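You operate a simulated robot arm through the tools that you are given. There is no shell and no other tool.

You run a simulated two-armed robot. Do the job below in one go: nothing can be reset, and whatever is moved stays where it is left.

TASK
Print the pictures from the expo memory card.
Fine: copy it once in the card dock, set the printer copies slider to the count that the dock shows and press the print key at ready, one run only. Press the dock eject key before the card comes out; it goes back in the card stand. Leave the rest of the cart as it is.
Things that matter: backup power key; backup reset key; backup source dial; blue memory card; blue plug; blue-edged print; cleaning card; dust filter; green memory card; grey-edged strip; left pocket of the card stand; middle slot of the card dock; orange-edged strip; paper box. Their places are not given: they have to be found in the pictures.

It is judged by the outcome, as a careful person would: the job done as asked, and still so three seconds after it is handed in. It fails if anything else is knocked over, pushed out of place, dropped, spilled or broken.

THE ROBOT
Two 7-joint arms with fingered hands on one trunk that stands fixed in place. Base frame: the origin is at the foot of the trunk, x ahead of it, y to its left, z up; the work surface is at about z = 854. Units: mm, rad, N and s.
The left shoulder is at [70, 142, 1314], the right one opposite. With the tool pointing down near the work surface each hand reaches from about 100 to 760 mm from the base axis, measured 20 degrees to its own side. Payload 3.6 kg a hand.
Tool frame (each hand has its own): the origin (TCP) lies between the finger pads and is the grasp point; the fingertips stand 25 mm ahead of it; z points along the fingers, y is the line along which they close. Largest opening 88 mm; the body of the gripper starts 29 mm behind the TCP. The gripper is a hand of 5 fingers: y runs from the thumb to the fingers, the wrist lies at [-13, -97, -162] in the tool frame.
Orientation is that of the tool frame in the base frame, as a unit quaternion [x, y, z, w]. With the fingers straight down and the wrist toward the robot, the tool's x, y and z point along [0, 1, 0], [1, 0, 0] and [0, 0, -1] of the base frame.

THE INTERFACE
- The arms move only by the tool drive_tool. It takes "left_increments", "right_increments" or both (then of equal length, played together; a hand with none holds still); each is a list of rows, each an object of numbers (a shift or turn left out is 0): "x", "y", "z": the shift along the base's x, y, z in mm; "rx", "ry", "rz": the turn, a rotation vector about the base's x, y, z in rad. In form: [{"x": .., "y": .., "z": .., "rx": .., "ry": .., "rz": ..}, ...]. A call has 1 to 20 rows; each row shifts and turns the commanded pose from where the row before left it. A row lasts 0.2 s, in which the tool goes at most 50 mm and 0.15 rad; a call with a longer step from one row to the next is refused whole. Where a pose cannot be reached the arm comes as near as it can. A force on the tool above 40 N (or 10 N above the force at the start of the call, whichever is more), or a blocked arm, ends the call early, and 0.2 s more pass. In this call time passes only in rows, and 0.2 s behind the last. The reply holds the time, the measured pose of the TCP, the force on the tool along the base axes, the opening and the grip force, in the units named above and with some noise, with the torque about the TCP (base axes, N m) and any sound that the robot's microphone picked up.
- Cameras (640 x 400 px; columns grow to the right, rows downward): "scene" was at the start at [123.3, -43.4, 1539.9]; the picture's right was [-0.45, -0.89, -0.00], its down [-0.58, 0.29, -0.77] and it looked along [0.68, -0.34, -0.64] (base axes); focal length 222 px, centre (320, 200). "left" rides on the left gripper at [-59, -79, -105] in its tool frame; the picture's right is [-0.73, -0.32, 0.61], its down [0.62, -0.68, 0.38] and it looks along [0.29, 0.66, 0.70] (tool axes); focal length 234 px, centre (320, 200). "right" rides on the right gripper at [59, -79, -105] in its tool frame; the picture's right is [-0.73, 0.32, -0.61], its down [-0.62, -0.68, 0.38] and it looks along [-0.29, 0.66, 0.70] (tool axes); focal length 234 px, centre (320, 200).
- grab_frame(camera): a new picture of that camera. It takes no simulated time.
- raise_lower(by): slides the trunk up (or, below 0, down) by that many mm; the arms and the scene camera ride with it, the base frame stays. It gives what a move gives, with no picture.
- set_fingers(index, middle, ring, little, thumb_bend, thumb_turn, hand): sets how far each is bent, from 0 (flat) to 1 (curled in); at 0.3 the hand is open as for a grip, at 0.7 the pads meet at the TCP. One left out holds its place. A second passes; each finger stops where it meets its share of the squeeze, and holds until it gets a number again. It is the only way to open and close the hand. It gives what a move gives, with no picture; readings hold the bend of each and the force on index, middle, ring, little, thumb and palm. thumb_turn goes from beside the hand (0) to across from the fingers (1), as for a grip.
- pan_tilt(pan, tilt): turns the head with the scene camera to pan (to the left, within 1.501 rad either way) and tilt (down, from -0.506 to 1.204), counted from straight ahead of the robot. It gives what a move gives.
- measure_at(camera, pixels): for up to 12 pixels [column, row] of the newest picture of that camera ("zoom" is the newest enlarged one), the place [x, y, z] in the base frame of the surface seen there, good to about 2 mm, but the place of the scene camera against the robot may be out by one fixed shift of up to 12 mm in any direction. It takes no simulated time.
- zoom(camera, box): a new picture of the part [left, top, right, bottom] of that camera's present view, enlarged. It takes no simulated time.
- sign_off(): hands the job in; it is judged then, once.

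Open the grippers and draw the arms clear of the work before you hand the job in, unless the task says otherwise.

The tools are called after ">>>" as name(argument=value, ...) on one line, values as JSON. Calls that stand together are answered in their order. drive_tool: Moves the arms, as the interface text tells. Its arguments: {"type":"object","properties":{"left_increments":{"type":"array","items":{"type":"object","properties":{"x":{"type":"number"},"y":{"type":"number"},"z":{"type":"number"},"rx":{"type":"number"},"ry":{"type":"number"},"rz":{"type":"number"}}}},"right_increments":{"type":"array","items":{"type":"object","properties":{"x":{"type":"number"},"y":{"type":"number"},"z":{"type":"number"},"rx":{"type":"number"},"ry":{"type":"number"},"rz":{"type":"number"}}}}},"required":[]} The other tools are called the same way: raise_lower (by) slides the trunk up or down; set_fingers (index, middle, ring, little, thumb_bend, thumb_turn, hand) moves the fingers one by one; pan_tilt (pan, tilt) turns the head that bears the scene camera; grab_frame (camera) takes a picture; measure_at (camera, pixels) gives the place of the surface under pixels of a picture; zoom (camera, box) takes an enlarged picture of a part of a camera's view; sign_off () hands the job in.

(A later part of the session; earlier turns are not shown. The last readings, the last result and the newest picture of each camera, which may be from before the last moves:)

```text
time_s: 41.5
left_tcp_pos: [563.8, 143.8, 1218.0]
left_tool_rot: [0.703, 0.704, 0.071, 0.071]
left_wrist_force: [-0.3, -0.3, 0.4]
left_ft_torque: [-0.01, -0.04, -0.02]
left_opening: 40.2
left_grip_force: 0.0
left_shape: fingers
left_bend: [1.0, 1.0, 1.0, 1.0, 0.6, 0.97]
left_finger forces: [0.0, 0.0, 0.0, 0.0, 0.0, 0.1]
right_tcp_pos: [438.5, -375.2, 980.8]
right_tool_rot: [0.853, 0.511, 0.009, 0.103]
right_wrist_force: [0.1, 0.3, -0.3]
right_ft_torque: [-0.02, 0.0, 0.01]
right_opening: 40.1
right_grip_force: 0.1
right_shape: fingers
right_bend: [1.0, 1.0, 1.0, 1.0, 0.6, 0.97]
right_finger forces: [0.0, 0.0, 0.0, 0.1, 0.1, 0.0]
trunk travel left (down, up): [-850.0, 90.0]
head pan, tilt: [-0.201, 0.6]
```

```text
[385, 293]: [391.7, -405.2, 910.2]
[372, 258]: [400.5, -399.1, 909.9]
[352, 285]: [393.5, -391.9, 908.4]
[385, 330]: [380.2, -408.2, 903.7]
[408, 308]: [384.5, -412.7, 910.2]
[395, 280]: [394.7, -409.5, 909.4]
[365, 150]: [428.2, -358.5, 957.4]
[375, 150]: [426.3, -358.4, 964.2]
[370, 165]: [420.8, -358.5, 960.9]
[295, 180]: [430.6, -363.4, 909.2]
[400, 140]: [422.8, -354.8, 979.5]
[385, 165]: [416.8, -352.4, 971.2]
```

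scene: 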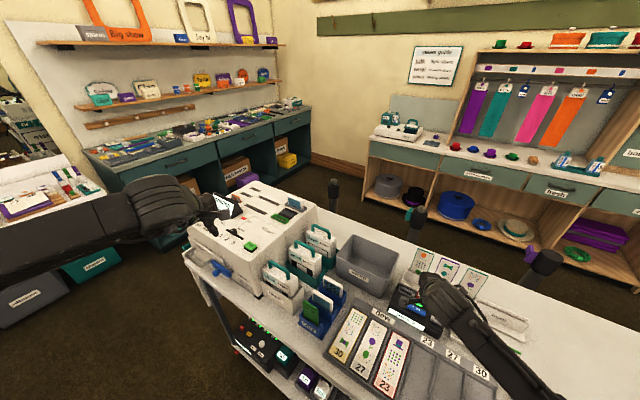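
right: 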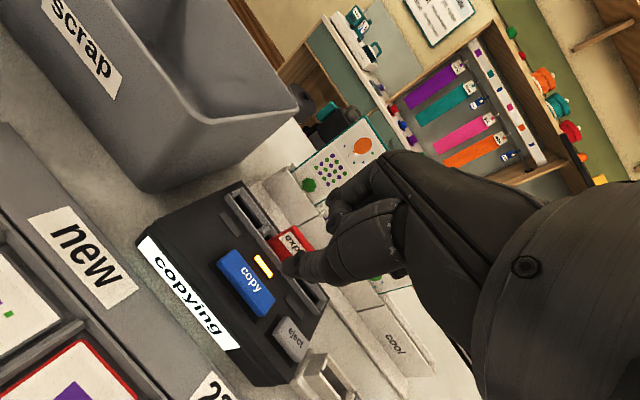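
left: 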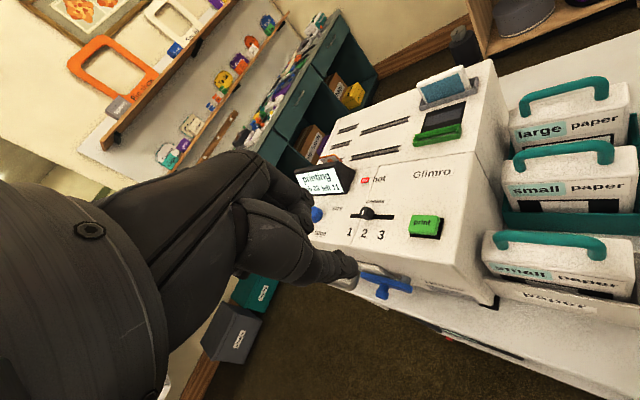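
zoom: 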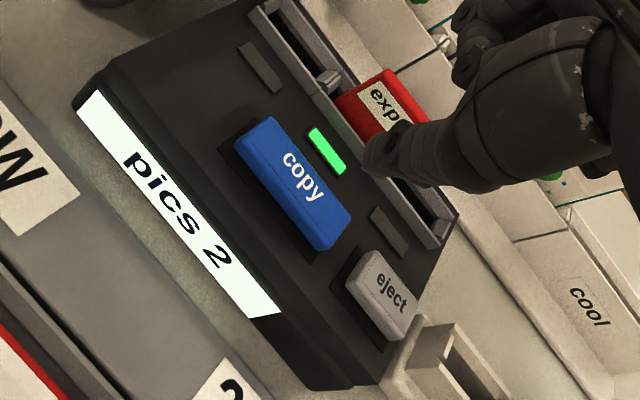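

Eject key's centre is about (391,-404,910). I move the right thumb along the cart by about 55 mm to above it.

>>> drive_tool(right_increments=[{"x": -10, "y": -10}, {"x": -15, "y": -15}, {"x": -13.5, "y": -14.5}])

>>> grab_frame(camera="right")

>>> zoom(camera="right", box=[180, 160, 380, 360])

>>> measure_at(camera="zoom", pixels=[[310, 240], [320, 250], [325, 230], [300, 290], [285, 270]])

```text
time_s: 42.3
left_tcp_pos: [565.2, 143.7, 1218.0]
left_tool_rot: [0.703, 0.704, 0.071, 0.071]
left_wrist_force: [0.1, 0.2, 1.3]
left_ft_torque: [0.01, -0.01, 0.04]
left_opening: 40.0
left_grip_force: 0.0
left_shape: fingers
left_bend: [1.0, 1.0, 1.0, 1.0, 0.6, 0.97]
left_finger forces: [0.1, 0.1, 0.0, 0.1, 0.0, 0.0]
right_tcp_pos: [398.3, -414.1, 979.2]
right_tool_rot: [0.853, 0.512, 0.01, 0.103]
right_wrist_force: [0.4, 0.1, -0.3]
right_ft_torque: [0.03, 0.0, 0.0]
right_opening: 40.3
right_grip_force: 0.0
right_shape: fingers
right_bend: [1.0, 1.0, 1.0, 1.0, 0.6, 0.97]
right_finger forces: [0.0, 0.0, 0.1, 0.1, 0.1, 0.0]
trunk travel left (down, up): [-850.0, 90.0]
head pan, tilt: [-0.201, 0.6]
```

```text
taken
```

right: 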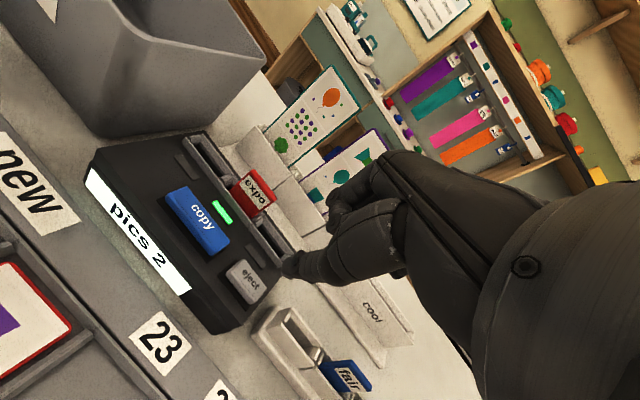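

```text
2.00 times, centred on (280, 260) of right
```

zoom: 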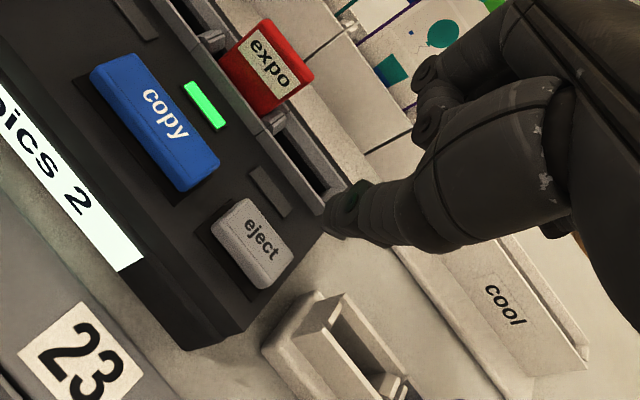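

```text
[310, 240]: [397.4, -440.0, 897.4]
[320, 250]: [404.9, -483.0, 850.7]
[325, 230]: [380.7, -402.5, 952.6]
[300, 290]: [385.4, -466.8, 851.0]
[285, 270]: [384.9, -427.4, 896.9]
```

The thumb tip is around (385,-404,953). I lower it to close above the eject key and measure again.

>>> drive_tool(right_increments=[{"z": -12}, {"z": -12}, {"z": -10}])

>>> zoom(camera="right", box=[200, 170, 360, 330])

>>> measure_at(camera="zoom", pixels=[[335, 240], [345, 250], [345, 265], [335, 262], [340, 225], [300, 260], [330, 290], [380, 320], [310, 290]])

```text
time_s: 43.1
left_tcp_pos: [566.3, 143.8, 1217.1]
left_tool_rot: [0.704, 0.704, 0.071, 0.07]
left_wrist_force: [0.2, 1.1, 0.1]
left_ft_torque: [-0.02, 0.03, -0.01]
left_opening: 40.0
left_grip_force: 0.0
left_shape: fingers
left_bend: [1.0, 1.0, 1.0, 1.0, 0.6, 0.97]
left_finger forces: [0.0, 0.1, 0.1, 0.0, 0.0, 0.0]
right_tcp_pos: [400.5, -413.8, 946.0]
right_tool_rot: [0.852, 0.514, 0.009, 0.102]
right_wrist_force: [-1.3, 0.6, 0.2]
right_ft_torque: [0.05, -0.01, 0.0]
right_opening: 40.3
right_grip_force: 0.0
right_shape: fingers
right_bend: [1.0, 1.0, 1.0, 1.0, 0.6, 0.97]
right_finger forces: [0.0, 0.1, 0.0, 0.0, 0.0, 0.0]
trunk travel left (down, up): [-850.0, 90.0]
head pan, tilt: [-0.201, 0.6]
```

```text
2.50 times, centred on (280, 250) of right
```

zoom: 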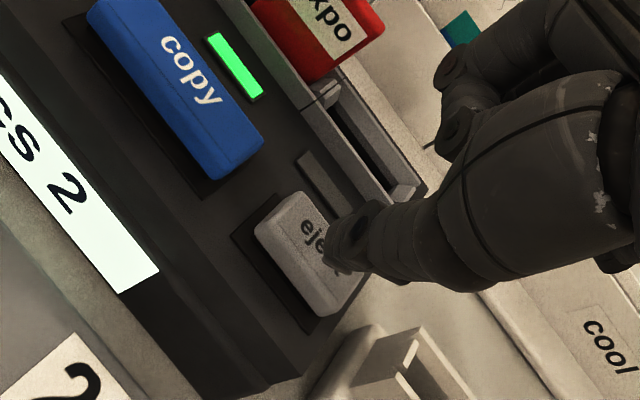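

```text
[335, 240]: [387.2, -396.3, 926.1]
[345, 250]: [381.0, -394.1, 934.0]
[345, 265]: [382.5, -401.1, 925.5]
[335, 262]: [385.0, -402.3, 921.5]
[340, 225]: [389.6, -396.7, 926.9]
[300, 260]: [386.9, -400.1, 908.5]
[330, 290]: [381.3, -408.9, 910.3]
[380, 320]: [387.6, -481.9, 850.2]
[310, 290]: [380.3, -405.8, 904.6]
```

The thumb tip is over the eject key. I press gently with the same stroke that worked on the copy key.

>>> drive_tool(right_increments=[{"z": -4}, {"z": -3}, {"z": -3}])

>>> zoom(camera="right", box=[160, 150, 360, 350])

```text
time_s: 43.9
left_tcp_pos: [565.3, 144.5, 1218.0]
left_tool_rot: [0.703, 0.704, 0.071, 0.071]
left_wrist_force: [0.2, 0.4, 0.7]
left_ft_torque: [0.0, 0.0, -0.01]
left_opening: 40.1
left_grip_force: 0.0
left_shape: fingers
left_bend: [1.0, 1.0, 1.0, 1.0, 0.6, 0.97]
left_finger forces: [0.0, 0.0, 0.0, 0.1, 0.0, 0.0]
right_tcp_pos: [400.1, -414.6, 935.1]
right_tool_rot: [0.852, 0.513, 0.009, 0.103]
right_wrist_force: [0.4, 0.7, 2.1]
right_ft_torque: [0.04, 0.03, -0.01]
right_opening: 40.0
right_grip_force: 1.8
right_shape: fingers
right_bend: [1.0, 1.0, 1.0, 1.0, 0.61, 0.97]
right_finger forces: [0.0, 0.0, 0.0, 0.0, 2.7, 0.0]
trunk travel left (down, up): [-850.0, 90.0]
head pan, tilt: [-0.201, 0.6]
heard: click
```

```text
2.00 times, centred on (260, 250) of right
```

zoom: 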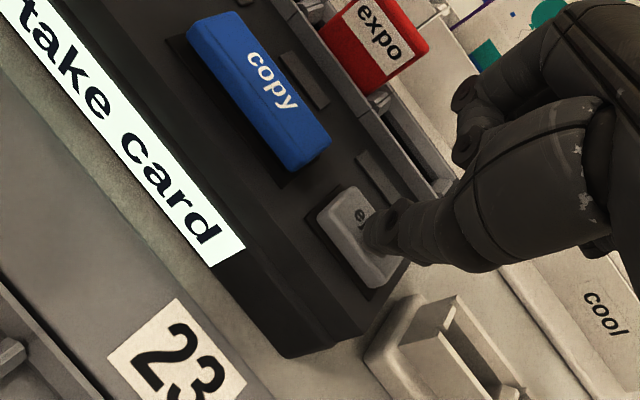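

Click, and the display reads "take card". I lift off the key and raise the hand well above the card.

>>> drive_tool(right_increments=[{"z": 10}, {"z": 20}, {"z": 25}, {"z": 25}, {"z": 20}])

>>> drive_tool(right_increments=[{"x": 22, "y": 2, "rx": 0.0967, "ry": 0.0967}, {"x": 23, "y": 2, "rx": 0.0967, "ry": 0.0967}, {"x": 23, "y": 1.4, "rx": 0.0967, "ry": 0.0967}])

>>> set_fingers(hand="right", index=0.55, middle=0.55, thumb_bend=0.55)

>>> grab_frame(camera="right")

>>> zoom(camera="right", box=[180, 160, 380, 340])

>>> measure_at(camera="zoom", pixels=[[255, 220], [265, 230], [275, 215], [240, 205]])

```text
time_s: 45.1
left_tcp_pos: [566.1, 144.1, 1216.9]
left_tool_rot: [0.703, 0.704, 0.071, 0.071]
left_wrist_force: [-0.2, -0.6, -0.2]
left_ft_torque: [0.01, 0.01, -0.01]
left_opening: 39.9
left_grip_force: 0.1
left_shape: fingers
left_bend: [1.0, 1.0, 1.0, 1.0, 0.6, 0.97]
left_finger forces: [0.0, 0.0, 0.0, 0.1, 0.1, 0.1]
right_tcp_pos: [399.0, -415.6, 1032.3]
right_tool_rot: [0.853, 0.512, 0.009, 0.102]
right_wrist_force: [0.7, 0.3, -0.1]
right_ft_torque: [-0.01, 0.01, -0.02]
right_opening: 40.0
right_grip_force: 0.2
right_shape: fingers
right_bend: [1.0, 1.0, 1.0, 1.0, 0.6, 0.97]
right_finger forces: [0.1, 0.0, 0.0, 0.0, 0.1, 0.0]
trunk travel left (down, up): [-850.0, 90.0]
head pan, tilt: [-0.201, 0.6]
```

```text
time_s: 45.9
left_tcp_pos: [566.5, 144.4, 1216.5]
left_tool_rot: [0.703, 0.704, 0.07, 0.07]
left_wrist_force: [-0.7, 0.3, -0.5]
left_ft_torque: [-0.02, -0.01, 0.01]
left_opening: 40.1
left_grip_force: 0.1
left_shape: fingers
left_bend: [1.0, 1.0, 1.0, 1.0, 0.6, 0.97]
left_finger forces: [0.0, 0.0, 0.0, 0.1, 0.0, 0.0]
right_tcp_pos: [470.7, -409.4, 1033.6]
right_tool_rot: [0.851, 0.514, -0.041, -0.098]
right_wrist_force: [1.0, -0.6, 0.5]
right_ft_torque: [-0.04, 0.0, 0.01]
right_opening: 40.0
right_grip_force: 0.0
right_shape: fingers
right_bend: [1.0, 1.0, 1.0, 1.0, 0.6, 0.98]
right_finger forces: [0.0, 0.0, 0.0, 0.0, 0.0, 0.0]
trunk travel left (down, up): [-850.0, 90.0]
head pan, tilt: [-0.201, 0.6]
```

```text
time_s: 46.9
left_tcp_pos: [565.7, 143.4, 1217.2]
left_tool_rot: [0.704, 0.703, 0.071, 0.071]
left_wrist_force: [-1.0, 0.4, 0.2]
left_ft_torque: [-0.02, -0.04, 0.02]
left_opening: 39.8
left_grip_force: 0.0
left_shape: fingers
left_bend: [1.0, 1.0, 1.0, 1.0, 0.6, 0.97]
left_finger forces: [0.1, 0.0, 0.1, 0.0, 0.1, 0.0]
right_tcp_pos: [470.0, -409.4, 1033.6]
right_tool_rot: [0.851, 0.514, -0.041, -0.096]
right_wrist_force: [0.0, 0.0, -0.3]
right_ft_torque: [-0.01, -0.02, 0.02]
right_opening: 30.2
right_grip_force: 0.1
right_shape: fingers
right_bend: [0.55, 0.55, 1.0, 1.0, 0.55, 0.98]
right_finger forces: [0.1, 0.1, 0.0, 0.0, 0.1, 0.1]
trunk travel left (down, up): [-850.0, 90.0]
head pan, tilt: [-0.201, 0.6]
```

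```text
taken
```

right: 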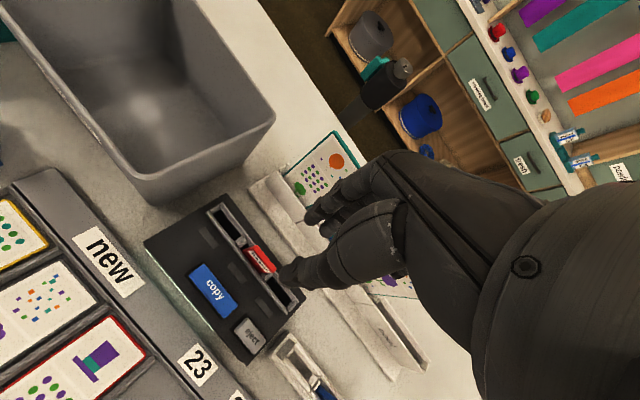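

```text
2.22 times, centred on (280, 250) of right
```

zoom: 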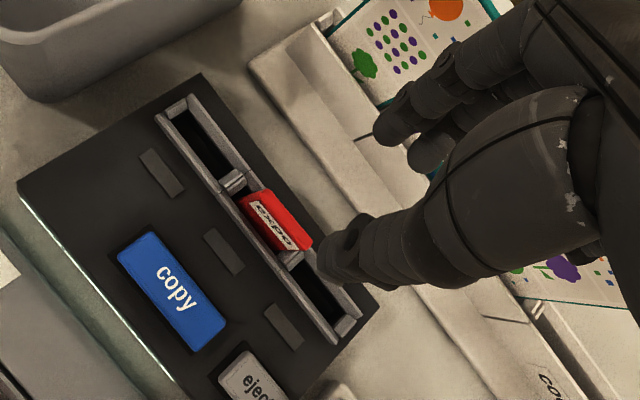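

```text
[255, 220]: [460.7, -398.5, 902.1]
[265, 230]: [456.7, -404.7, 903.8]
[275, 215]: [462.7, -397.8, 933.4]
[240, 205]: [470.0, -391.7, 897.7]
```

The card is unchanged in the slot. I measure its face and top edge once more before descending on it.

>>> measure_at(camera="zoom", pixels=[[250, 200], [268, 196], [290, 220], [308, 242], [248, 212], [300, 248], [285, 240], [278, 205], [262, 210], [295, 235]])

```text
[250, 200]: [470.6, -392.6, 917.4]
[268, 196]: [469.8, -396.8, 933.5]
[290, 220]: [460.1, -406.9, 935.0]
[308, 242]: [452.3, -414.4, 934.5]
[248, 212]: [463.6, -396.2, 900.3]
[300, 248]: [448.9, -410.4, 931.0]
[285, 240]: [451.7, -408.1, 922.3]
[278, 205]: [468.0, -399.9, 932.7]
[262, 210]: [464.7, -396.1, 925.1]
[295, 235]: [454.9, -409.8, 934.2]
```

Card: front face t≈608, back 614, centre s≈-40.5, top z 935. I come down over it with the fingers 30 mm open.

>>> drive_tool(right_increments=[{"x": -2, "y": 0.3, "z": -15}, {"z": -20}, {"z": -20}, {"z": -15}])

>>> zoom(camera="right", box=[210, 170, 370, 330])

```text
time_s: 47.9
left_tcp_pos: [565.4, 143.1, 1217.0]
left_tool_rot: [0.703, 0.704, 0.071, 0.07]
left_wrist_force: [0.0, 0.7, -0.1]
left_ft_torque: [0.01, -0.02, 0.01]
left_opening: 40.0
left_grip_force: 0.1
left_shape: fingers
left_bend: [1.0, 1.0, 1.0, 1.0, 0.6, 0.97]
left_finger forces: [0.0, 0.0, 0.1, 0.1, 0.0, 0.1]
right_tcp_pos: [465.9, -410.0, 966.3]
right_tool_rot: [0.851, 0.515, -0.04, -0.098]
right_wrist_force: [-0.1, 0.2, -0.5]
right_ft_torque: [-0.01, 0.01, 0.01]
right_opening: 30.1
right_grip_force: 0.1
right_shape: fingers
right_bend: [0.55, 0.55, 1.0, 1.0, 0.55, 0.98]
right_finger forces: [0.0, 0.1, 0.0, 0.0, 0.0, 0.0]
trunk travel left (down, up): [-850.0, 90.0]
head pan, tilt: [-0.201, 0.6]
```

```text
2.50 times, centred on (290, 250) of right
```

zoom: 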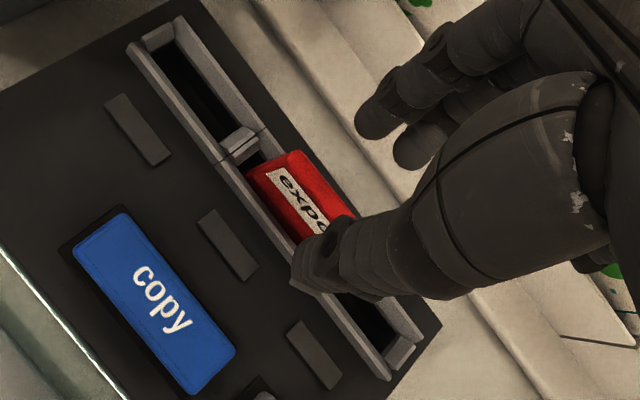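

Thumb and fingers straddle the card. I continue down to z≈936 and check.

>>> drive_tool(right_increments=[{"z": -12}, {"z": -10}, {"z": -8}])

>>> zoom(camera="right", box=[220, 180, 360, 320])

>>> zoom(camera="scene", box=[370, 250, 470, 350])

```text
time_s: 48.7
left_tcp_pos: [565.6, 143.3, 1217.3]
left_tool_rot: [0.704, 0.703, 0.071, 0.07]
left_wrist_force: [0.3, 0.2, -0.3]
left_ft_torque: [-0.01, 0.01, 0.01]
left_opening: 40.2
left_grip_force: 0.0
left_shape: fingers
left_bend: [1.0, 1.0, 1.0, 1.0, 0.6, 0.97]
left_finger forces: [0.0, 0.0, 0.0, 0.0, 0.1, 0.0]
right_tcp_pos: [467.7, -409.5, 935.9]
right_tool_rot: [0.851, 0.515, -0.04, -0.097]
right_wrist_force: [0.1, -0.9, 1.0]
right_ft_torque: [-0.02, 0.01, 0.03]
right_opening: 30.1
right_grip_force: 0.1
right_shape: fingers
right_bend: [0.55, 0.55, 1.0, 1.0, 0.55, 0.98]
right_finger forces: [0.1, 0.1, 0.0, 0.0, 0.0, 0.0]
trunk travel left (down, up): [-850.0, 90.0]
head pan, tilt: [-0.201, 0.6]
```

```text
2.86 times, centred on (290, 250) of right
```

zoom: 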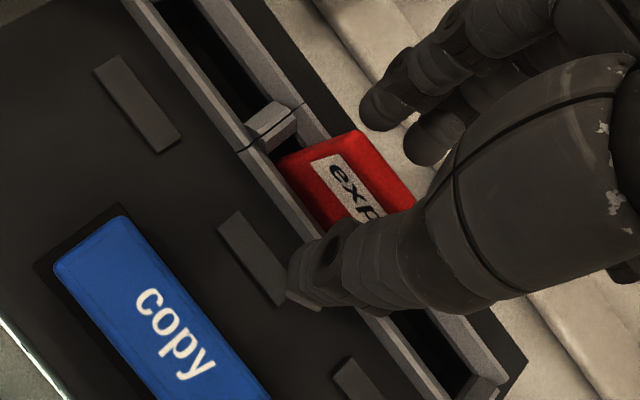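

```text
4.00 times, centred on (420, 300) of scene
```

zoom: 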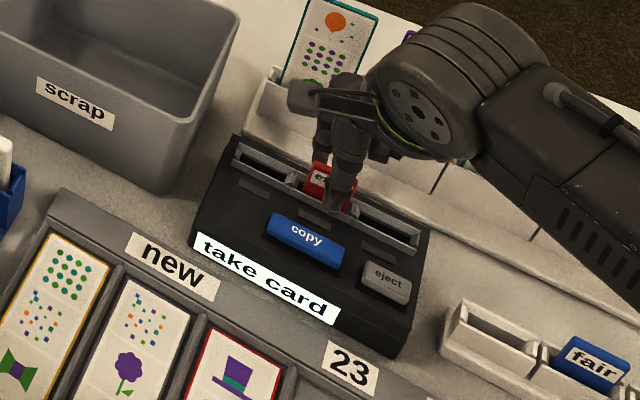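

The pose matches the one at release. I close index, middle and thumb on the card.

>>> set_fingers(hand="right", index=0.75, middle=0.75, thumb_bend=0.75)

>>> zoom(camera="right", box=[220, 180, 360, 320])

```text
time_s: 49.7
left_tcp_pos: [566.5, 143.9, 1216.8]
left_tool_rot: [0.703, 0.704, 0.071, 0.071]
left_wrist_force: [0.0, 0.3, -0.6]
left_ft_torque: [0.03, 0.03, -0.01]
left_opening: 39.8
left_grip_force: 0.1
left_shape: fingers
left_bend: [1.0, 1.0, 1.0, 1.0, 0.6, 0.97]
left_finger forces: [0.0, 0.1, 0.0, 0.1, 0.0, 0.1]
right_tcp_pos: [467.7, -410.3, 935.0]
right_tool_rot: [0.851, 0.515, -0.041, -0.097]
right_wrist_force: [-1.2, 0.4, 0.4]
right_ft_torque: [0.0, 0.03, -0.05]
right_opening: 0.1
right_grip_force: 6.9
right_shape: fingers
right_bend: [0.73, 0.74, 1.0, 1.0, 0.69, 0.96]
right_finger forces: [5.1, 1.7, 0.1, 0.0, 6.8, 0.0]
trunk travel left (down, up): [-850.0, 90.0]
head pan, tilt: [-0.201, 0.6]
```

```text
2.86 times, centred on (290, 250) of right
```

zoom: 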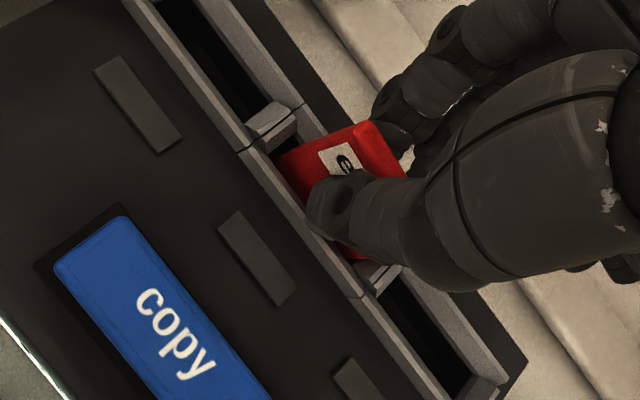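

Gripped with about 7 N like before. I lift straight up in small steps, then higher.

>>> drive_tool(right_increments=[{"z": 5}, {"z": 7}, {"z": 10}, {"z": 12}, {"z": 15}, {"z": 15}, {"z": 16}])

>>> zoom(camera="scene", box=[370, 250, 470, 350])

>>> zoom(camera="right", box=[260, 210, 330, 290])

>>> measure_at(camera="zoom", pixels=[[262, 178], [252, 190], [270, 160], [290, 145], [320, 120], [350, 110], [365, 140], [385, 150], [318, 290], [340, 305], [300, 275], [355, 312]])

```text
time_s: 51.3
left_tcp_pos: [565.3, 143.7, 1218.3]
left_tool_rot: [0.704, 0.703, 0.071, 0.072]
left_wrist_force: [0.4, 0.5, 1.1]
left_ft_torque: [0.0, 0.0, 0.03]
left_opening: 40.3
left_grip_force: 0.1
left_shape: fingers
left_bend: [1.0, 1.0, 1.0, 1.0, 0.6, 0.97]
left_finger forces: [0.1, 0.1, 0.0, 0.1, 0.0, 0.0]
right_tcp_pos: [465.8, -411.8, 1015.3]
right_tool_rot: [0.851, 0.516, -0.04, -0.096]
right_wrist_force: [0.4, -0.2, -0.5]
right_ft_torque: [0.01, 0.03, 0.01]
right_opening: 0.0
right_grip_force: 6.8
right_shape: fingers
right_bend: [0.74, 0.74, 1.0, 1.0, 0.69, 0.96]
right_finger forces: [5.3, 1.6, 0.1, 0.0, 7.0, 0.0]
trunk travel left (down, up): [-850.0, 90.0]
head pan, tilt: [-0.201, 0.6]
```

```text
4.00 times, centred on (420, 300) of scene
```

zoom: 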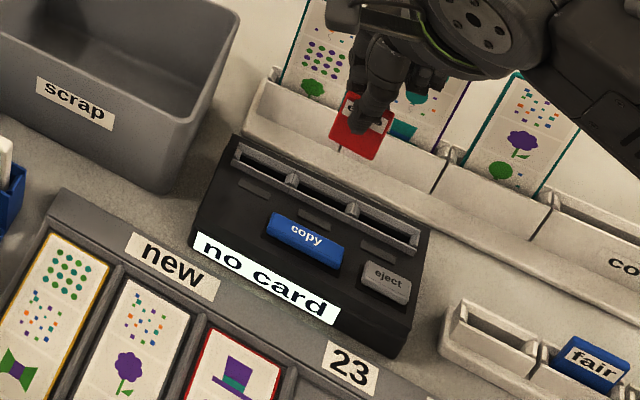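

```text
5.00 times, centred on (295, 250) of right
```

zoom: 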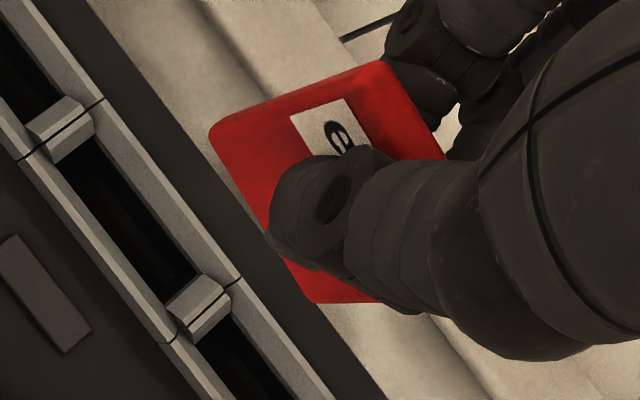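

```text
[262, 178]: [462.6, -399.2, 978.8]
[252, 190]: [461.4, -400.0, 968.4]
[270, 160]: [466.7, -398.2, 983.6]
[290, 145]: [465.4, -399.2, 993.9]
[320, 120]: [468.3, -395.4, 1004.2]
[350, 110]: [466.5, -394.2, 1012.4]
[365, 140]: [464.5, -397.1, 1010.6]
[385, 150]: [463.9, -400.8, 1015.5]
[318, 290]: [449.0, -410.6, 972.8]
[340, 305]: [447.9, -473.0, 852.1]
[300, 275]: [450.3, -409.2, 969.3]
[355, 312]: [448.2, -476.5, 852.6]
```

The card is out and the display reads "no card". It looks rolled a little in its own plane, so I measure its corners.

>>> measure_at(camera="zoom", pixels=[[220, 138], [218, 132], [380, 66], [372, 72], [314, 296], [318, 300], [436, 152], [430, 140], [300, 100], [265, 225], [410, 105], [240, 175]])

>>> grab_frame(camera="scene")

>>> zoom(camera="scene", box=[405, 255, 455, 305])

```text
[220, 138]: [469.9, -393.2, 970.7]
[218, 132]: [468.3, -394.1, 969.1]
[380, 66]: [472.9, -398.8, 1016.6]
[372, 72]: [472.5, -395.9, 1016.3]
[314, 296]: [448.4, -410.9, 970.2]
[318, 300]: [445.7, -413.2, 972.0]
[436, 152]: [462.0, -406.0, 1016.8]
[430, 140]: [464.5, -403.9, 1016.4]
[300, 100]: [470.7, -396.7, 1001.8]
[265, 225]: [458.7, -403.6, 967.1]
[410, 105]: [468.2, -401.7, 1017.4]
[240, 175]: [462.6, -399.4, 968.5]
```

```text
taken
```

scene: 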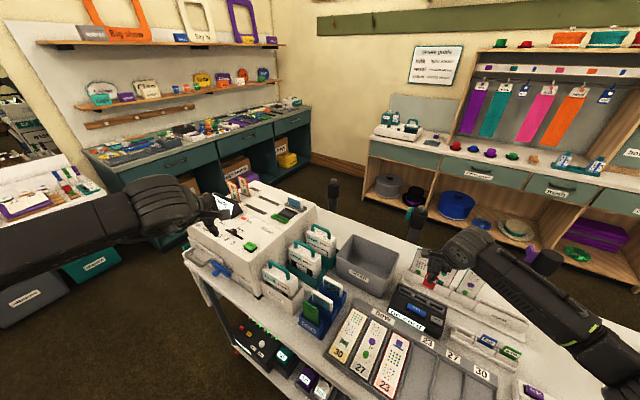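

```text
8.00 times, centred on (430, 280) of scene
```

zoom: 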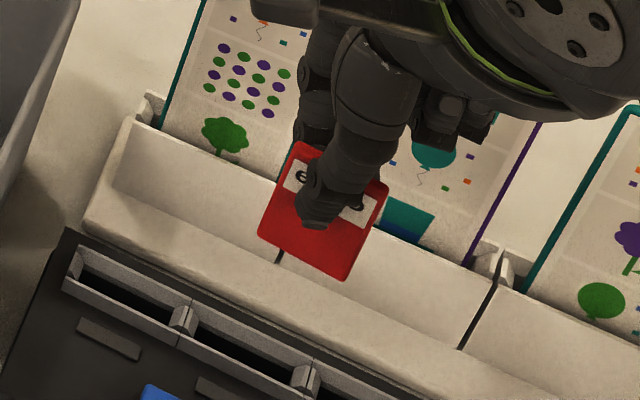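

The corner points show the card upright (left edge at s=-54 top and bottom) and square. I carry it back to above the left pocket of the stand (centre s≈84.5, t≈584.5).

>>> drive_tool(right_increments=[{"x": -10, "y": -6}, {"x": -16, "y": -10}, {"x": -19, "y": -12}, {"x": -19, "y": -12}, {"x": -18, "y": -12}, {"x": -15, "y": -10}, {"x": -10.4, "y": -6.4}])

>>> pan_tilt(pan=-0.85, tilt=0.75)

>>> grab_frame(camera="right")

>>> grab_frame(camera="scene")

>>> zoom(camera="scene", box=[310, 190, 390, 270])

>>> zoom(camera="right", box=[200, 180, 360, 340])

```text
time_s: 52.9
left_tcp_pos: [566.2, 143.7, 1218.3]
left_tool_rot: [0.703, 0.704, 0.071, 0.071]
left_wrist_force: [0.8, -0.7, 0.2]
left_ft_torque: [-0.03, 0.0, 0.0]
left_opening: 40.0
left_grip_force: 0.1
left_shape: fingers
left_bend: [1.0, 1.0, 1.0, 1.0, 0.6, 0.97]
left_finger forces: [0.1, 0.0, 0.1, 0.1, 0.0, 0.1]
right_tcp_pos: [357.7, -478.3, 1014.8]
right_tool_rot: [0.851, 0.515, -0.039, -0.096]
right_wrist_force: [-0.4, -0.1, -0.2]
right_ft_torque: [-0.03, 0.02, 0.01]
right_opening: 0.1
right_grip_force: 7.2
right_shape: fingers
right_bend: [0.74, 0.74, 1.0, 1.0, 0.69, 0.96]
right_finger forces: [5.5, 1.5, 0.0, 0.0, 7.1, 0.0]
trunk travel left (down, up): [-850.0, 90.0]
head pan, tilt: [-0.201, 0.6]
```

```text
time_s: 53.9
left_tcp_pos: [566.9, 143.7, 1216.1]
left_tool_rot: [0.703, 0.704, 0.071, 0.07]
left_wrist_force: [-0.4, 0.6, 1.3]
left_ft_torque: [0.0, 0.01, -0.01]
left_opening: 39.9
left_grip_force: 0.0
left_shape: fingers
left_bend: [1.0, 1.0, 1.0, 1.0, 0.6, 0.97]
left_finger forces: [0.1, 0.0, 0.1, 0.0, 0.0, 0.0]
right_tcp_pos: [358.3, -477.2, 1015.7]
right_tool_rot: [0.851, 0.514, -0.041, -0.097]
right_wrist_force: [-0.5, -0.6, 0.2]
right_ft_torque: [0.0, 0.01, -0.02]
right_opening: 0.0
right_grip_force: 8.0
right_shape: fingers
right_bend: [0.74, 0.74, 1.0, 1.0, 0.69, 0.96]
right_finger forces: [5.4, 1.5, 0.0, 0.0, 7.1, 0.0]
trunk travel left (down, up): [-850.0, 90.0]
head pan, tilt: [-0.85, 0.75]
```

```text
taken
```

right: 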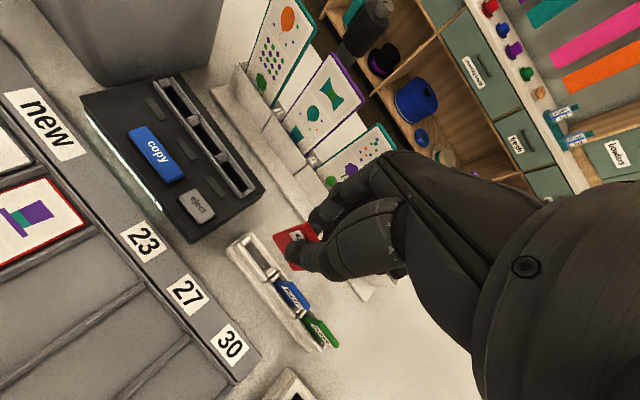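

```text
taken
```

scene: 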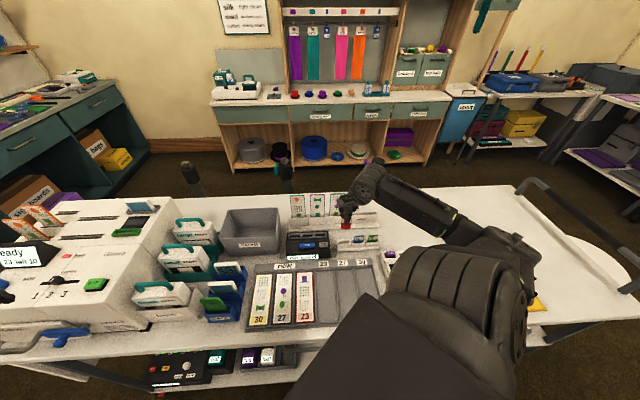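

```text
5.00 times, centred on (350, 230) of scene
```

zoom: 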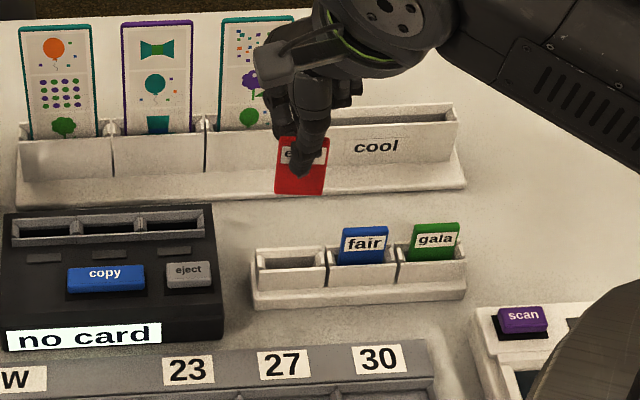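

```text
2.50 times, centred on (280, 260) of right
```

zoom: 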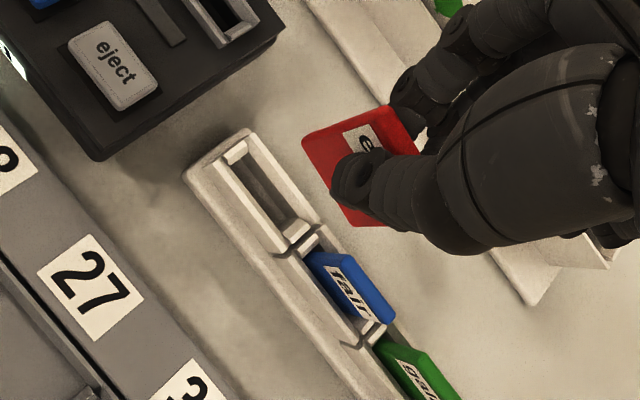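

The printer is back to "ready", left 10 — two copies printed. The card hovers above the stand; I measure the empty pocket's walls and the card's edges.

>>> measure_at(camera="zoom", pixels=[[236, 152], [298, 230], [240, 195], [265, 232], [265, 165], [290, 200], [262, 185], [220, 165], [285, 250], [250, 133], [305, 240], [312, 235]])

>>> measure_at(camera="zoom", pixels=[[310, 145], [320, 165], [330, 180], [355, 220], [348, 214], [345, 130], [380, 112], [400, 125], [325, 150], [306, 140], [392, 108], [370, 224]])

```text
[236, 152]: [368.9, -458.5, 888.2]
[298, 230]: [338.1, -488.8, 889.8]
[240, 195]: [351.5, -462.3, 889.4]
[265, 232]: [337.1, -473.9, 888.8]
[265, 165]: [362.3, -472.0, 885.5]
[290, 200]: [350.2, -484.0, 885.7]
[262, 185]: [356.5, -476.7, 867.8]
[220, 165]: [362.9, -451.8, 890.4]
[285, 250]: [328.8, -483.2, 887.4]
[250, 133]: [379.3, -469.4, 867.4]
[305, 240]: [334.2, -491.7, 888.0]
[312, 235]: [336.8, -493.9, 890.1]
```

```text
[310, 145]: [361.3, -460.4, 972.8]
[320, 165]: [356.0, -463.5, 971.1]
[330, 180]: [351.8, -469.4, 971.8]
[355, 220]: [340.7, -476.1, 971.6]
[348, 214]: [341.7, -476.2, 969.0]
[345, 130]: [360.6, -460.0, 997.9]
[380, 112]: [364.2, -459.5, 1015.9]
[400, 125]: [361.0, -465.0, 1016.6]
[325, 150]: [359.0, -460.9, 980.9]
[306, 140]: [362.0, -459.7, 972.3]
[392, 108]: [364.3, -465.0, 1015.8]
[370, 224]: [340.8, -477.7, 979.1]
```

The card is within 2 mm of the pocket centre with a small 5° yaw. I correct both and lower it to just above the pocket rim.

>>> drive_tool(right_increments=[{"x": 0.1, "y": -2.3, "rz": 0.07}, {"z": -15}, {"z": -20}, {"z": -20}, {"z": -13}])

>>> zoom(camera="scene", box=[320, 210, 380, 265])

>>> zoom(camera="right", box=[230, 190, 350, 310])

>>> measure_at(camera="zoom", pixels=[[310, 165], [330, 190], [345, 215], [375, 265], [385, 270], [300, 160], [290, 150], [370, 272], [300, 225], [330, 270], [330, 130], [360, 140]])

```text
time_s: 55.1
left_tcp_pos: [567.2, 144.5, 1217.4]
left_tool_rot: [0.703, 0.704, 0.071, 0.07]
left_wrist_force: [0.0, 0.2, 0.2]
left_ft_torque: [-0.01, -0.01, 0.0]
left_opening: 40.1
left_grip_force: 0.2
left_shape: fingers
left_bend: [1.0, 1.0, 1.0, 1.0, 0.6, 0.97]
left_finger forces: [0.0, 0.0, 0.1, 0.0, 0.1, 0.0]
right_tcp_pos: [357.2, -479.0, 948.2]
right_tool_rot: [0.832, 0.545, -0.045, -0.095]
right_wrist_force: [0.1, 0.4, 0.3]
right_ft_torque: [-0.03, -0.01, -0.03]
right_opening: 0.0
right_grip_force: 7.0
right_shape: fingers
right_bend: [0.74, 0.74, 1.0, 1.0, 0.69, 0.96]
right_finger forces: [5.7, 1.5, 0.0, 0.0, 7.1, 0.1]
trunk travel left (down, up): [-850.0, 90.0]
head pan, tilt: [-0.85, 0.75]
```

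```text
7.27 times, centred on (350, 238) of scene
```

zoom: 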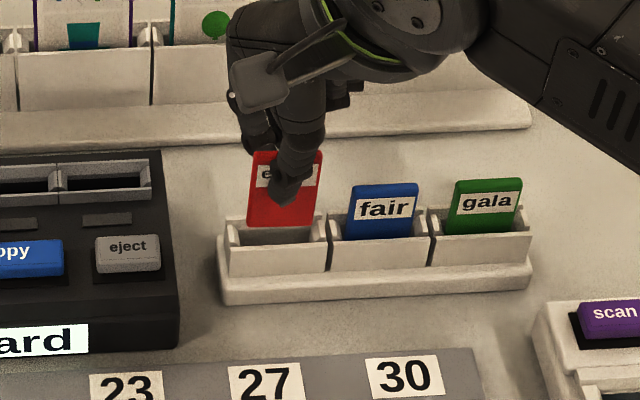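

```text
3.33 times, centred on (290, 250) of right
```

zoom: 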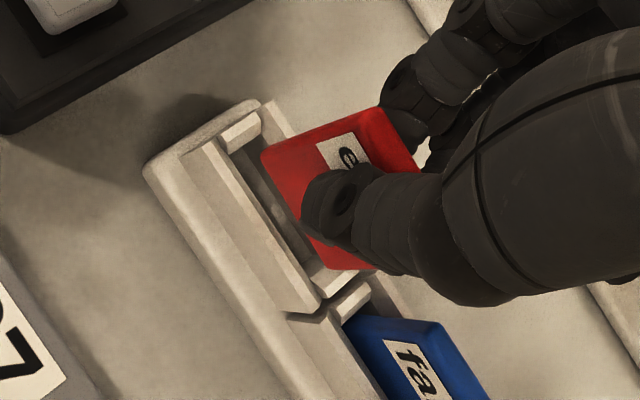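

```text
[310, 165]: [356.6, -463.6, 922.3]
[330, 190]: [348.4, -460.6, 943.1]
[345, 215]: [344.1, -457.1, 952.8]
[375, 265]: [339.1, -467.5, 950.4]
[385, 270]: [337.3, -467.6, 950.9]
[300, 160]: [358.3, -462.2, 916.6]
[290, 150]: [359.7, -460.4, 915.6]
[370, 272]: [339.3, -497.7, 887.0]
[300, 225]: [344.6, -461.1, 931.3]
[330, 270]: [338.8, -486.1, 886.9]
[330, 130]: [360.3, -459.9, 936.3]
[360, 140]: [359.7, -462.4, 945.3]
```

Left side of the card face is at t≈580. I check the right-bottom part too.

>>> measure_at(camera="zoom", pixels=[[325, 250], [340, 262], [355, 267], [318, 243], [308, 235], [268, 158], [272, 168], [385, 108], [250, 140], [335, 283], [285, 120], [205, 150]])

```text
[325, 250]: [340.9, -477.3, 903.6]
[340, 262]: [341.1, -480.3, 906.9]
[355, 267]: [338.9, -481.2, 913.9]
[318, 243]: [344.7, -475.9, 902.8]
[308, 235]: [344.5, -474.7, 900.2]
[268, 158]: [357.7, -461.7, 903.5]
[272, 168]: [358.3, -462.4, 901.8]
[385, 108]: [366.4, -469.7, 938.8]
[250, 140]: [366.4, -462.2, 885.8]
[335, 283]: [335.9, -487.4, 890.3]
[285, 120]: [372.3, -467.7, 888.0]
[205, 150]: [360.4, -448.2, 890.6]
```

The face is square at t≈579.9 and centred at s≈85; it needs about 1.2 mm further away. I correct and lower into the pocket slowly.

>>> drive_tool(right_increments=[{"x": 0.9, "y": -0.9}, {"z": -5}, {"z": -5}, {"z": -5}, {"z": -4}])

>>> zoom(camera="scene", box=[320, 210, 380, 265])

>>> zoom(camera="right", box=[230, 190, 350, 310])

```text
time_s: 56.3
left_tcp_pos: [564.6, 143.8, 1217.6]
left_tool_rot: [0.704, 0.704, 0.069, 0.07]
left_wrist_force: [0.2, -0.7, -0.1]
left_ft_torque: [0.0, -0.01, 0.01]
left_opening: 39.9
left_grip_force: 0.0
left_shape: fingers
left_bend: [1.0, 1.0, 1.0, 1.0, 0.6, 0.97]
left_finger forces: [0.1, 0.0, 0.0, 0.0, 0.0, 0.0]
right_tcp_pos: [359.6, -480.9, 929.2]
right_tool_rot: [0.833, 0.544, -0.043, -0.096]
right_wrist_force: [-0.1, -0.5, -0.7]
right_ft_torque: [0.02, 0.01, 0.03]
right_opening: 0.3
right_grip_force: 7.2
right_shape: fingers
right_bend: [0.74, 0.74, 1.0, 1.0, 0.69, 0.96]
right_finger forces: [5.5, 1.5, 0.0, 0.1, 7.1, 0.0]
trunk travel left (down, up): [-850.0, 90.0]
head pan, tilt: [-0.85, 0.75]
```

```text
7.27 times, centred on (350, 238) of scene
```

zoom: 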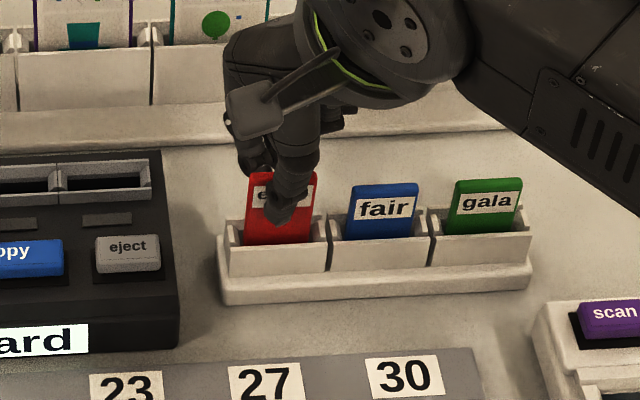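

```text
3.33 times, centred on (290, 250) of right
```

zoom: 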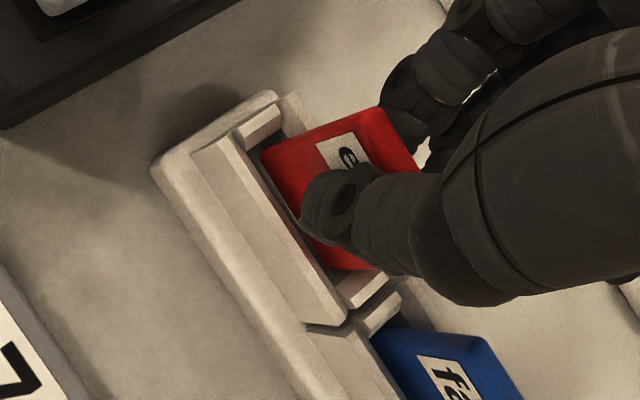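

The card is inside the pocket between its walls. I lower a further 8 mm in small steps, watching for contact.

>>> drive_tool(right_increments=[{"z": -3}, {"z": -3}, {"z": -2}])

>>> zoom(camera="right", box=[230, 190, 350, 310])

>>> zoom(camera="scene", box=[320, 210, 380, 265])

```text
time_s: 57.1
left_tcp_pos: [566.7, 143.5, 1217.6]
left_tool_rot: [0.704, 0.704, 0.07, 0.071]
left_wrist_force: [1.1, 0.1, -0.3]
left_ft_torque: [0.01, 0.01, -0.02]
left_opening: 39.9
left_grip_force: 0.0
left_shape: fingers
left_bend: [1.0, 1.0, 1.0, 1.0, 0.6, 0.97]
left_finger forces: [0.0, 0.1, 0.1, 0.1, 0.0, 0.0]
right_tcp_pos: [360.5, -480.8, 921.5]
right_tool_rot: [0.833, 0.544, -0.043, -0.096]
right_wrist_force: [0.2, 0.1, 0.0]
right_ft_torque: [-0.01, -0.01, 0.0]
right_opening: 0.0
right_grip_force: 6.9
right_shape: fingers
right_bend: [0.74, 0.74, 1.0, 1.0, 0.69, 0.96]
right_finger forces: [5.5, 1.5, 0.0, 0.1, 7.1, 0.0]
trunk travel left (down, up): [-850.0, 90.0]
head pan, tilt: [-0.85, 0.75]
```

```text
3.33 times, centred on (290, 250) of right
```

zoom: 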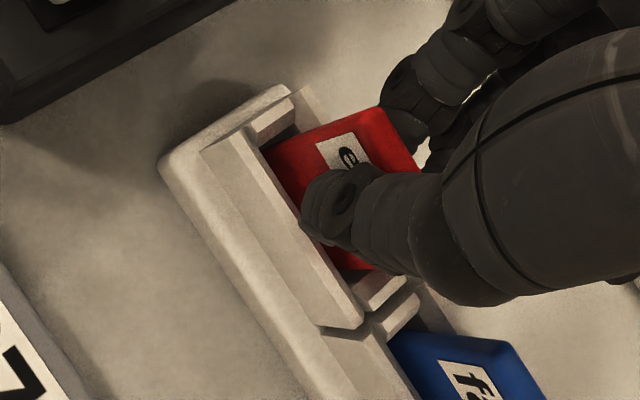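

```text
7.27 times, centred on (350, 238) of scene
```

zoom: 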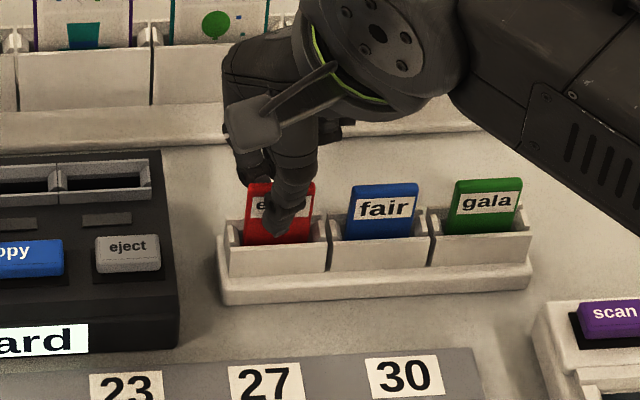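

No contact yet, with the card's top nearly level with its neighbour's. I go down 2 mm more.

>>> drive_tool(right_increments=[{"z": -1.5}, {"z": -1}])

```text
time_s: 57.7
left_tcp_pos: [566.5, 143.6, 1217.6]
left_tool_rot: [0.703, 0.704, 0.071, 0.07]
left_wrist_force: [0.1, 0.3, 0.2]
left_ft_torque: [0.05, -0.01, 0.02]
left_opening: 40.1
left_grip_force: 0.2
left_shape: fingers
left_bend: [1.0, 1.0, 1.0, 1.0, 0.6, 0.97]
left_finger forces: [0.0, 0.1, 0.0, 0.0, 0.0, 0.0]
right_tcp_pos: [360.7, -481.5, 918.2]
right_tool_rot: [0.832, 0.545, -0.044, -0.095]
right_wrist_force: [-0.2, 0.8, -0.2]
right_ft_torque: [0.0, 0.02, 0.02]
right_opening: 0.0
right_grip_force: 6.9
right_shape: fingers
right_bend: [0.74, 0.74, 1.0, 1.0, 0.69, 0.96]
right_finger forces: [5.6, 1.5, 0.1, 0.0, 7.2, 0.0]
trunk travel left (down, up): [-850.0, 90.0]
head pan, tilt: [-0.85, 0.75]
```

Still no contact, and by the geometry the card's foot is within 1–2 mm of the pocket floor. I open the three fingers to release it.

>>> set_fingers(hand="right", index=0.58, middle=0.58, thumb_bend=0.58)

>>> zoom(camera="right", box=[230, 190, 350, 310])

>>> zoom(camera="scene", box=[320, 210, 380, 265])

```text
time_s: 58.7
left_tcp_pos: [566.3, 144.3, 1216.9]
left_tool_rot: [0.704, 0.703, 0.071, 0.072]
left_wrist_force: [1.2, -0.4, -0.8]
left_ft_torque: [-0.04, -0.02, 0.0]
left_opening: 40.1
left_grip_force: 0.1
left_shape: fingers
left_bend: [1.0, 1.0, 1.0, 1.0, 0.6, 0.97]
left_finger forces: [0.0, 0.1, 0.0, 0.1, 0.1, 0.0]
right_tcp_pos: [359.5, -480.9, 918.2]
right_tool_rot: [0.833, 0.544, -0.044, -0.095]
right_wrist_force: [-0.2, 0.0, -0.7]
right_ft_torque: [0.04, -0.03, -0.05]
right_opening: 26.0
right_grip_force: 0.0
right_shape: fingers
right_bend: [0.57, 0.57, 1.0, 1.0, 0.57, 0.97]
right_finger forces: [0.0, 0.0, 0.1, 0.0, 0.0, 0.0]
trunk travel left (down, up): [-850.0, 90.0]
head pan, tilt: [-0.85, 0.75]
```

```text
3.33 times, centred on (290, 250) of right
```

zoom: 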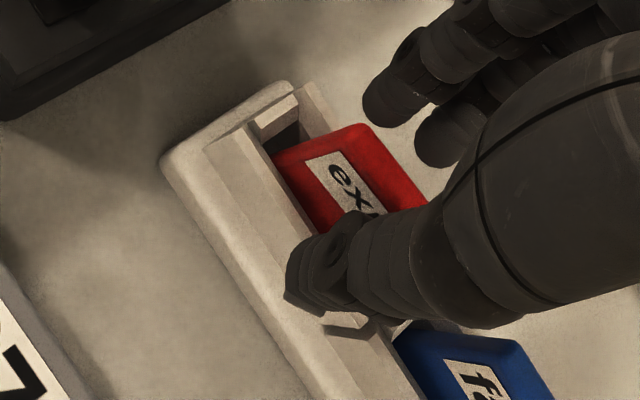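

```text
7.27 times, centred on (350, 238) of scene
```

zoom: 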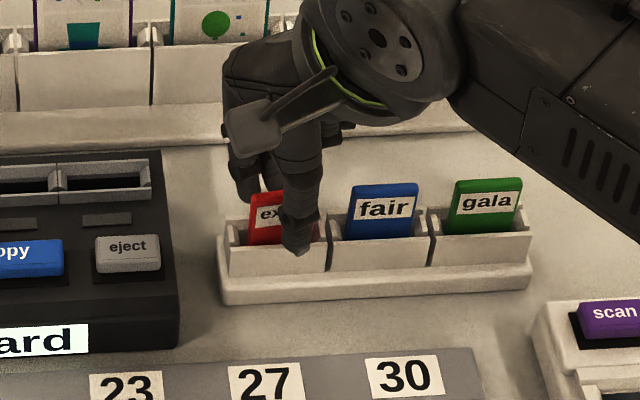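

The card is released and rests in the left pocket. I raise the hand straight up clear of it.

>>> drive_tool(right_increments=[{"z": 6}, {"z": 10}, {"z": 15}, {"z": 20}, {"z": 25}, {"z": 25}])

>>> grab_frame(camera="right")

>>> zoom(camera="scene", box=[320, 210, 380, 265])

>>> zoom(camera="right", box=[190, 200, 340, 350])

>>> measure_at(camera="zoom", pixels=[[250, 200], [260, 210], [275, 230], [240, 190]])

```text
time_s: 60.1
left_tcp_pos: [565.6, 144.1, 1218.5]
left_tool_rot: [0.704, 0.703, 0.071, 0.071]
left_wrist_force: [-0.9, 0.2, 0.7]
left_ft_torque: [-0.02, 0.0, 0.0]
left_opening: 40.2
left_grip_force: 0.0
left_shape: fingers
left_bend: [1.0, 1.0, 1.0, 1.0, 0.6, 0.97]
left_finger forces: [0.0, 0.0, 0.0, 0.0, 0.0, 0.0]
right_tcp_pos: [358.9, -479.5, 1019.5]
right_tool_rot: [0.832, 0.545, -0.044, -0.095]
right_wrist_force: [-0.4, 0.2, 0.0]
right_ft_torque: [0.0, 0.0, 0.0]
right_opening: 25.9
right_grip_force: 0.0
right_shape: fingers
right_bend: [0.57, 0.57, 1.0, 1.0, 0.57, 0.97]
right_finger forces: [0.0, 0.0, 0.0, 0.0, 0.0, 0.0]
trunk travel left (down, up): [-850.0, 90.0]
head pan, tilt: [-0.85, 0.75]
```

```text
taken
```

right: 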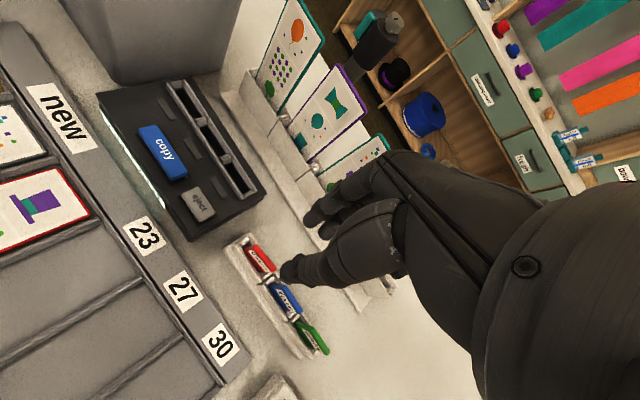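

```text
7.27 times, centred on (350, 238) of scene
```

zoom: 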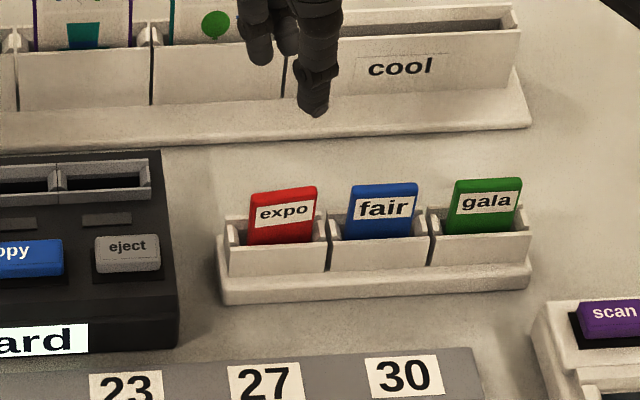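

```text
2.67 times, centred on (265, 275) of right
```

zoom: 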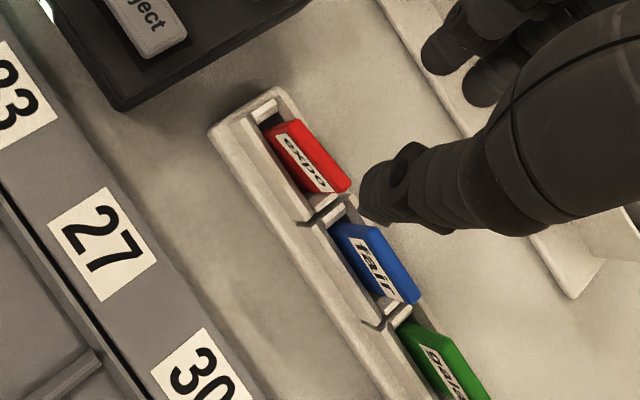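

```text
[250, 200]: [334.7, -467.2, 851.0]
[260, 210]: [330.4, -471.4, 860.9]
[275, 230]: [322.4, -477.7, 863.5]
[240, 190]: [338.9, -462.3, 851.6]
```

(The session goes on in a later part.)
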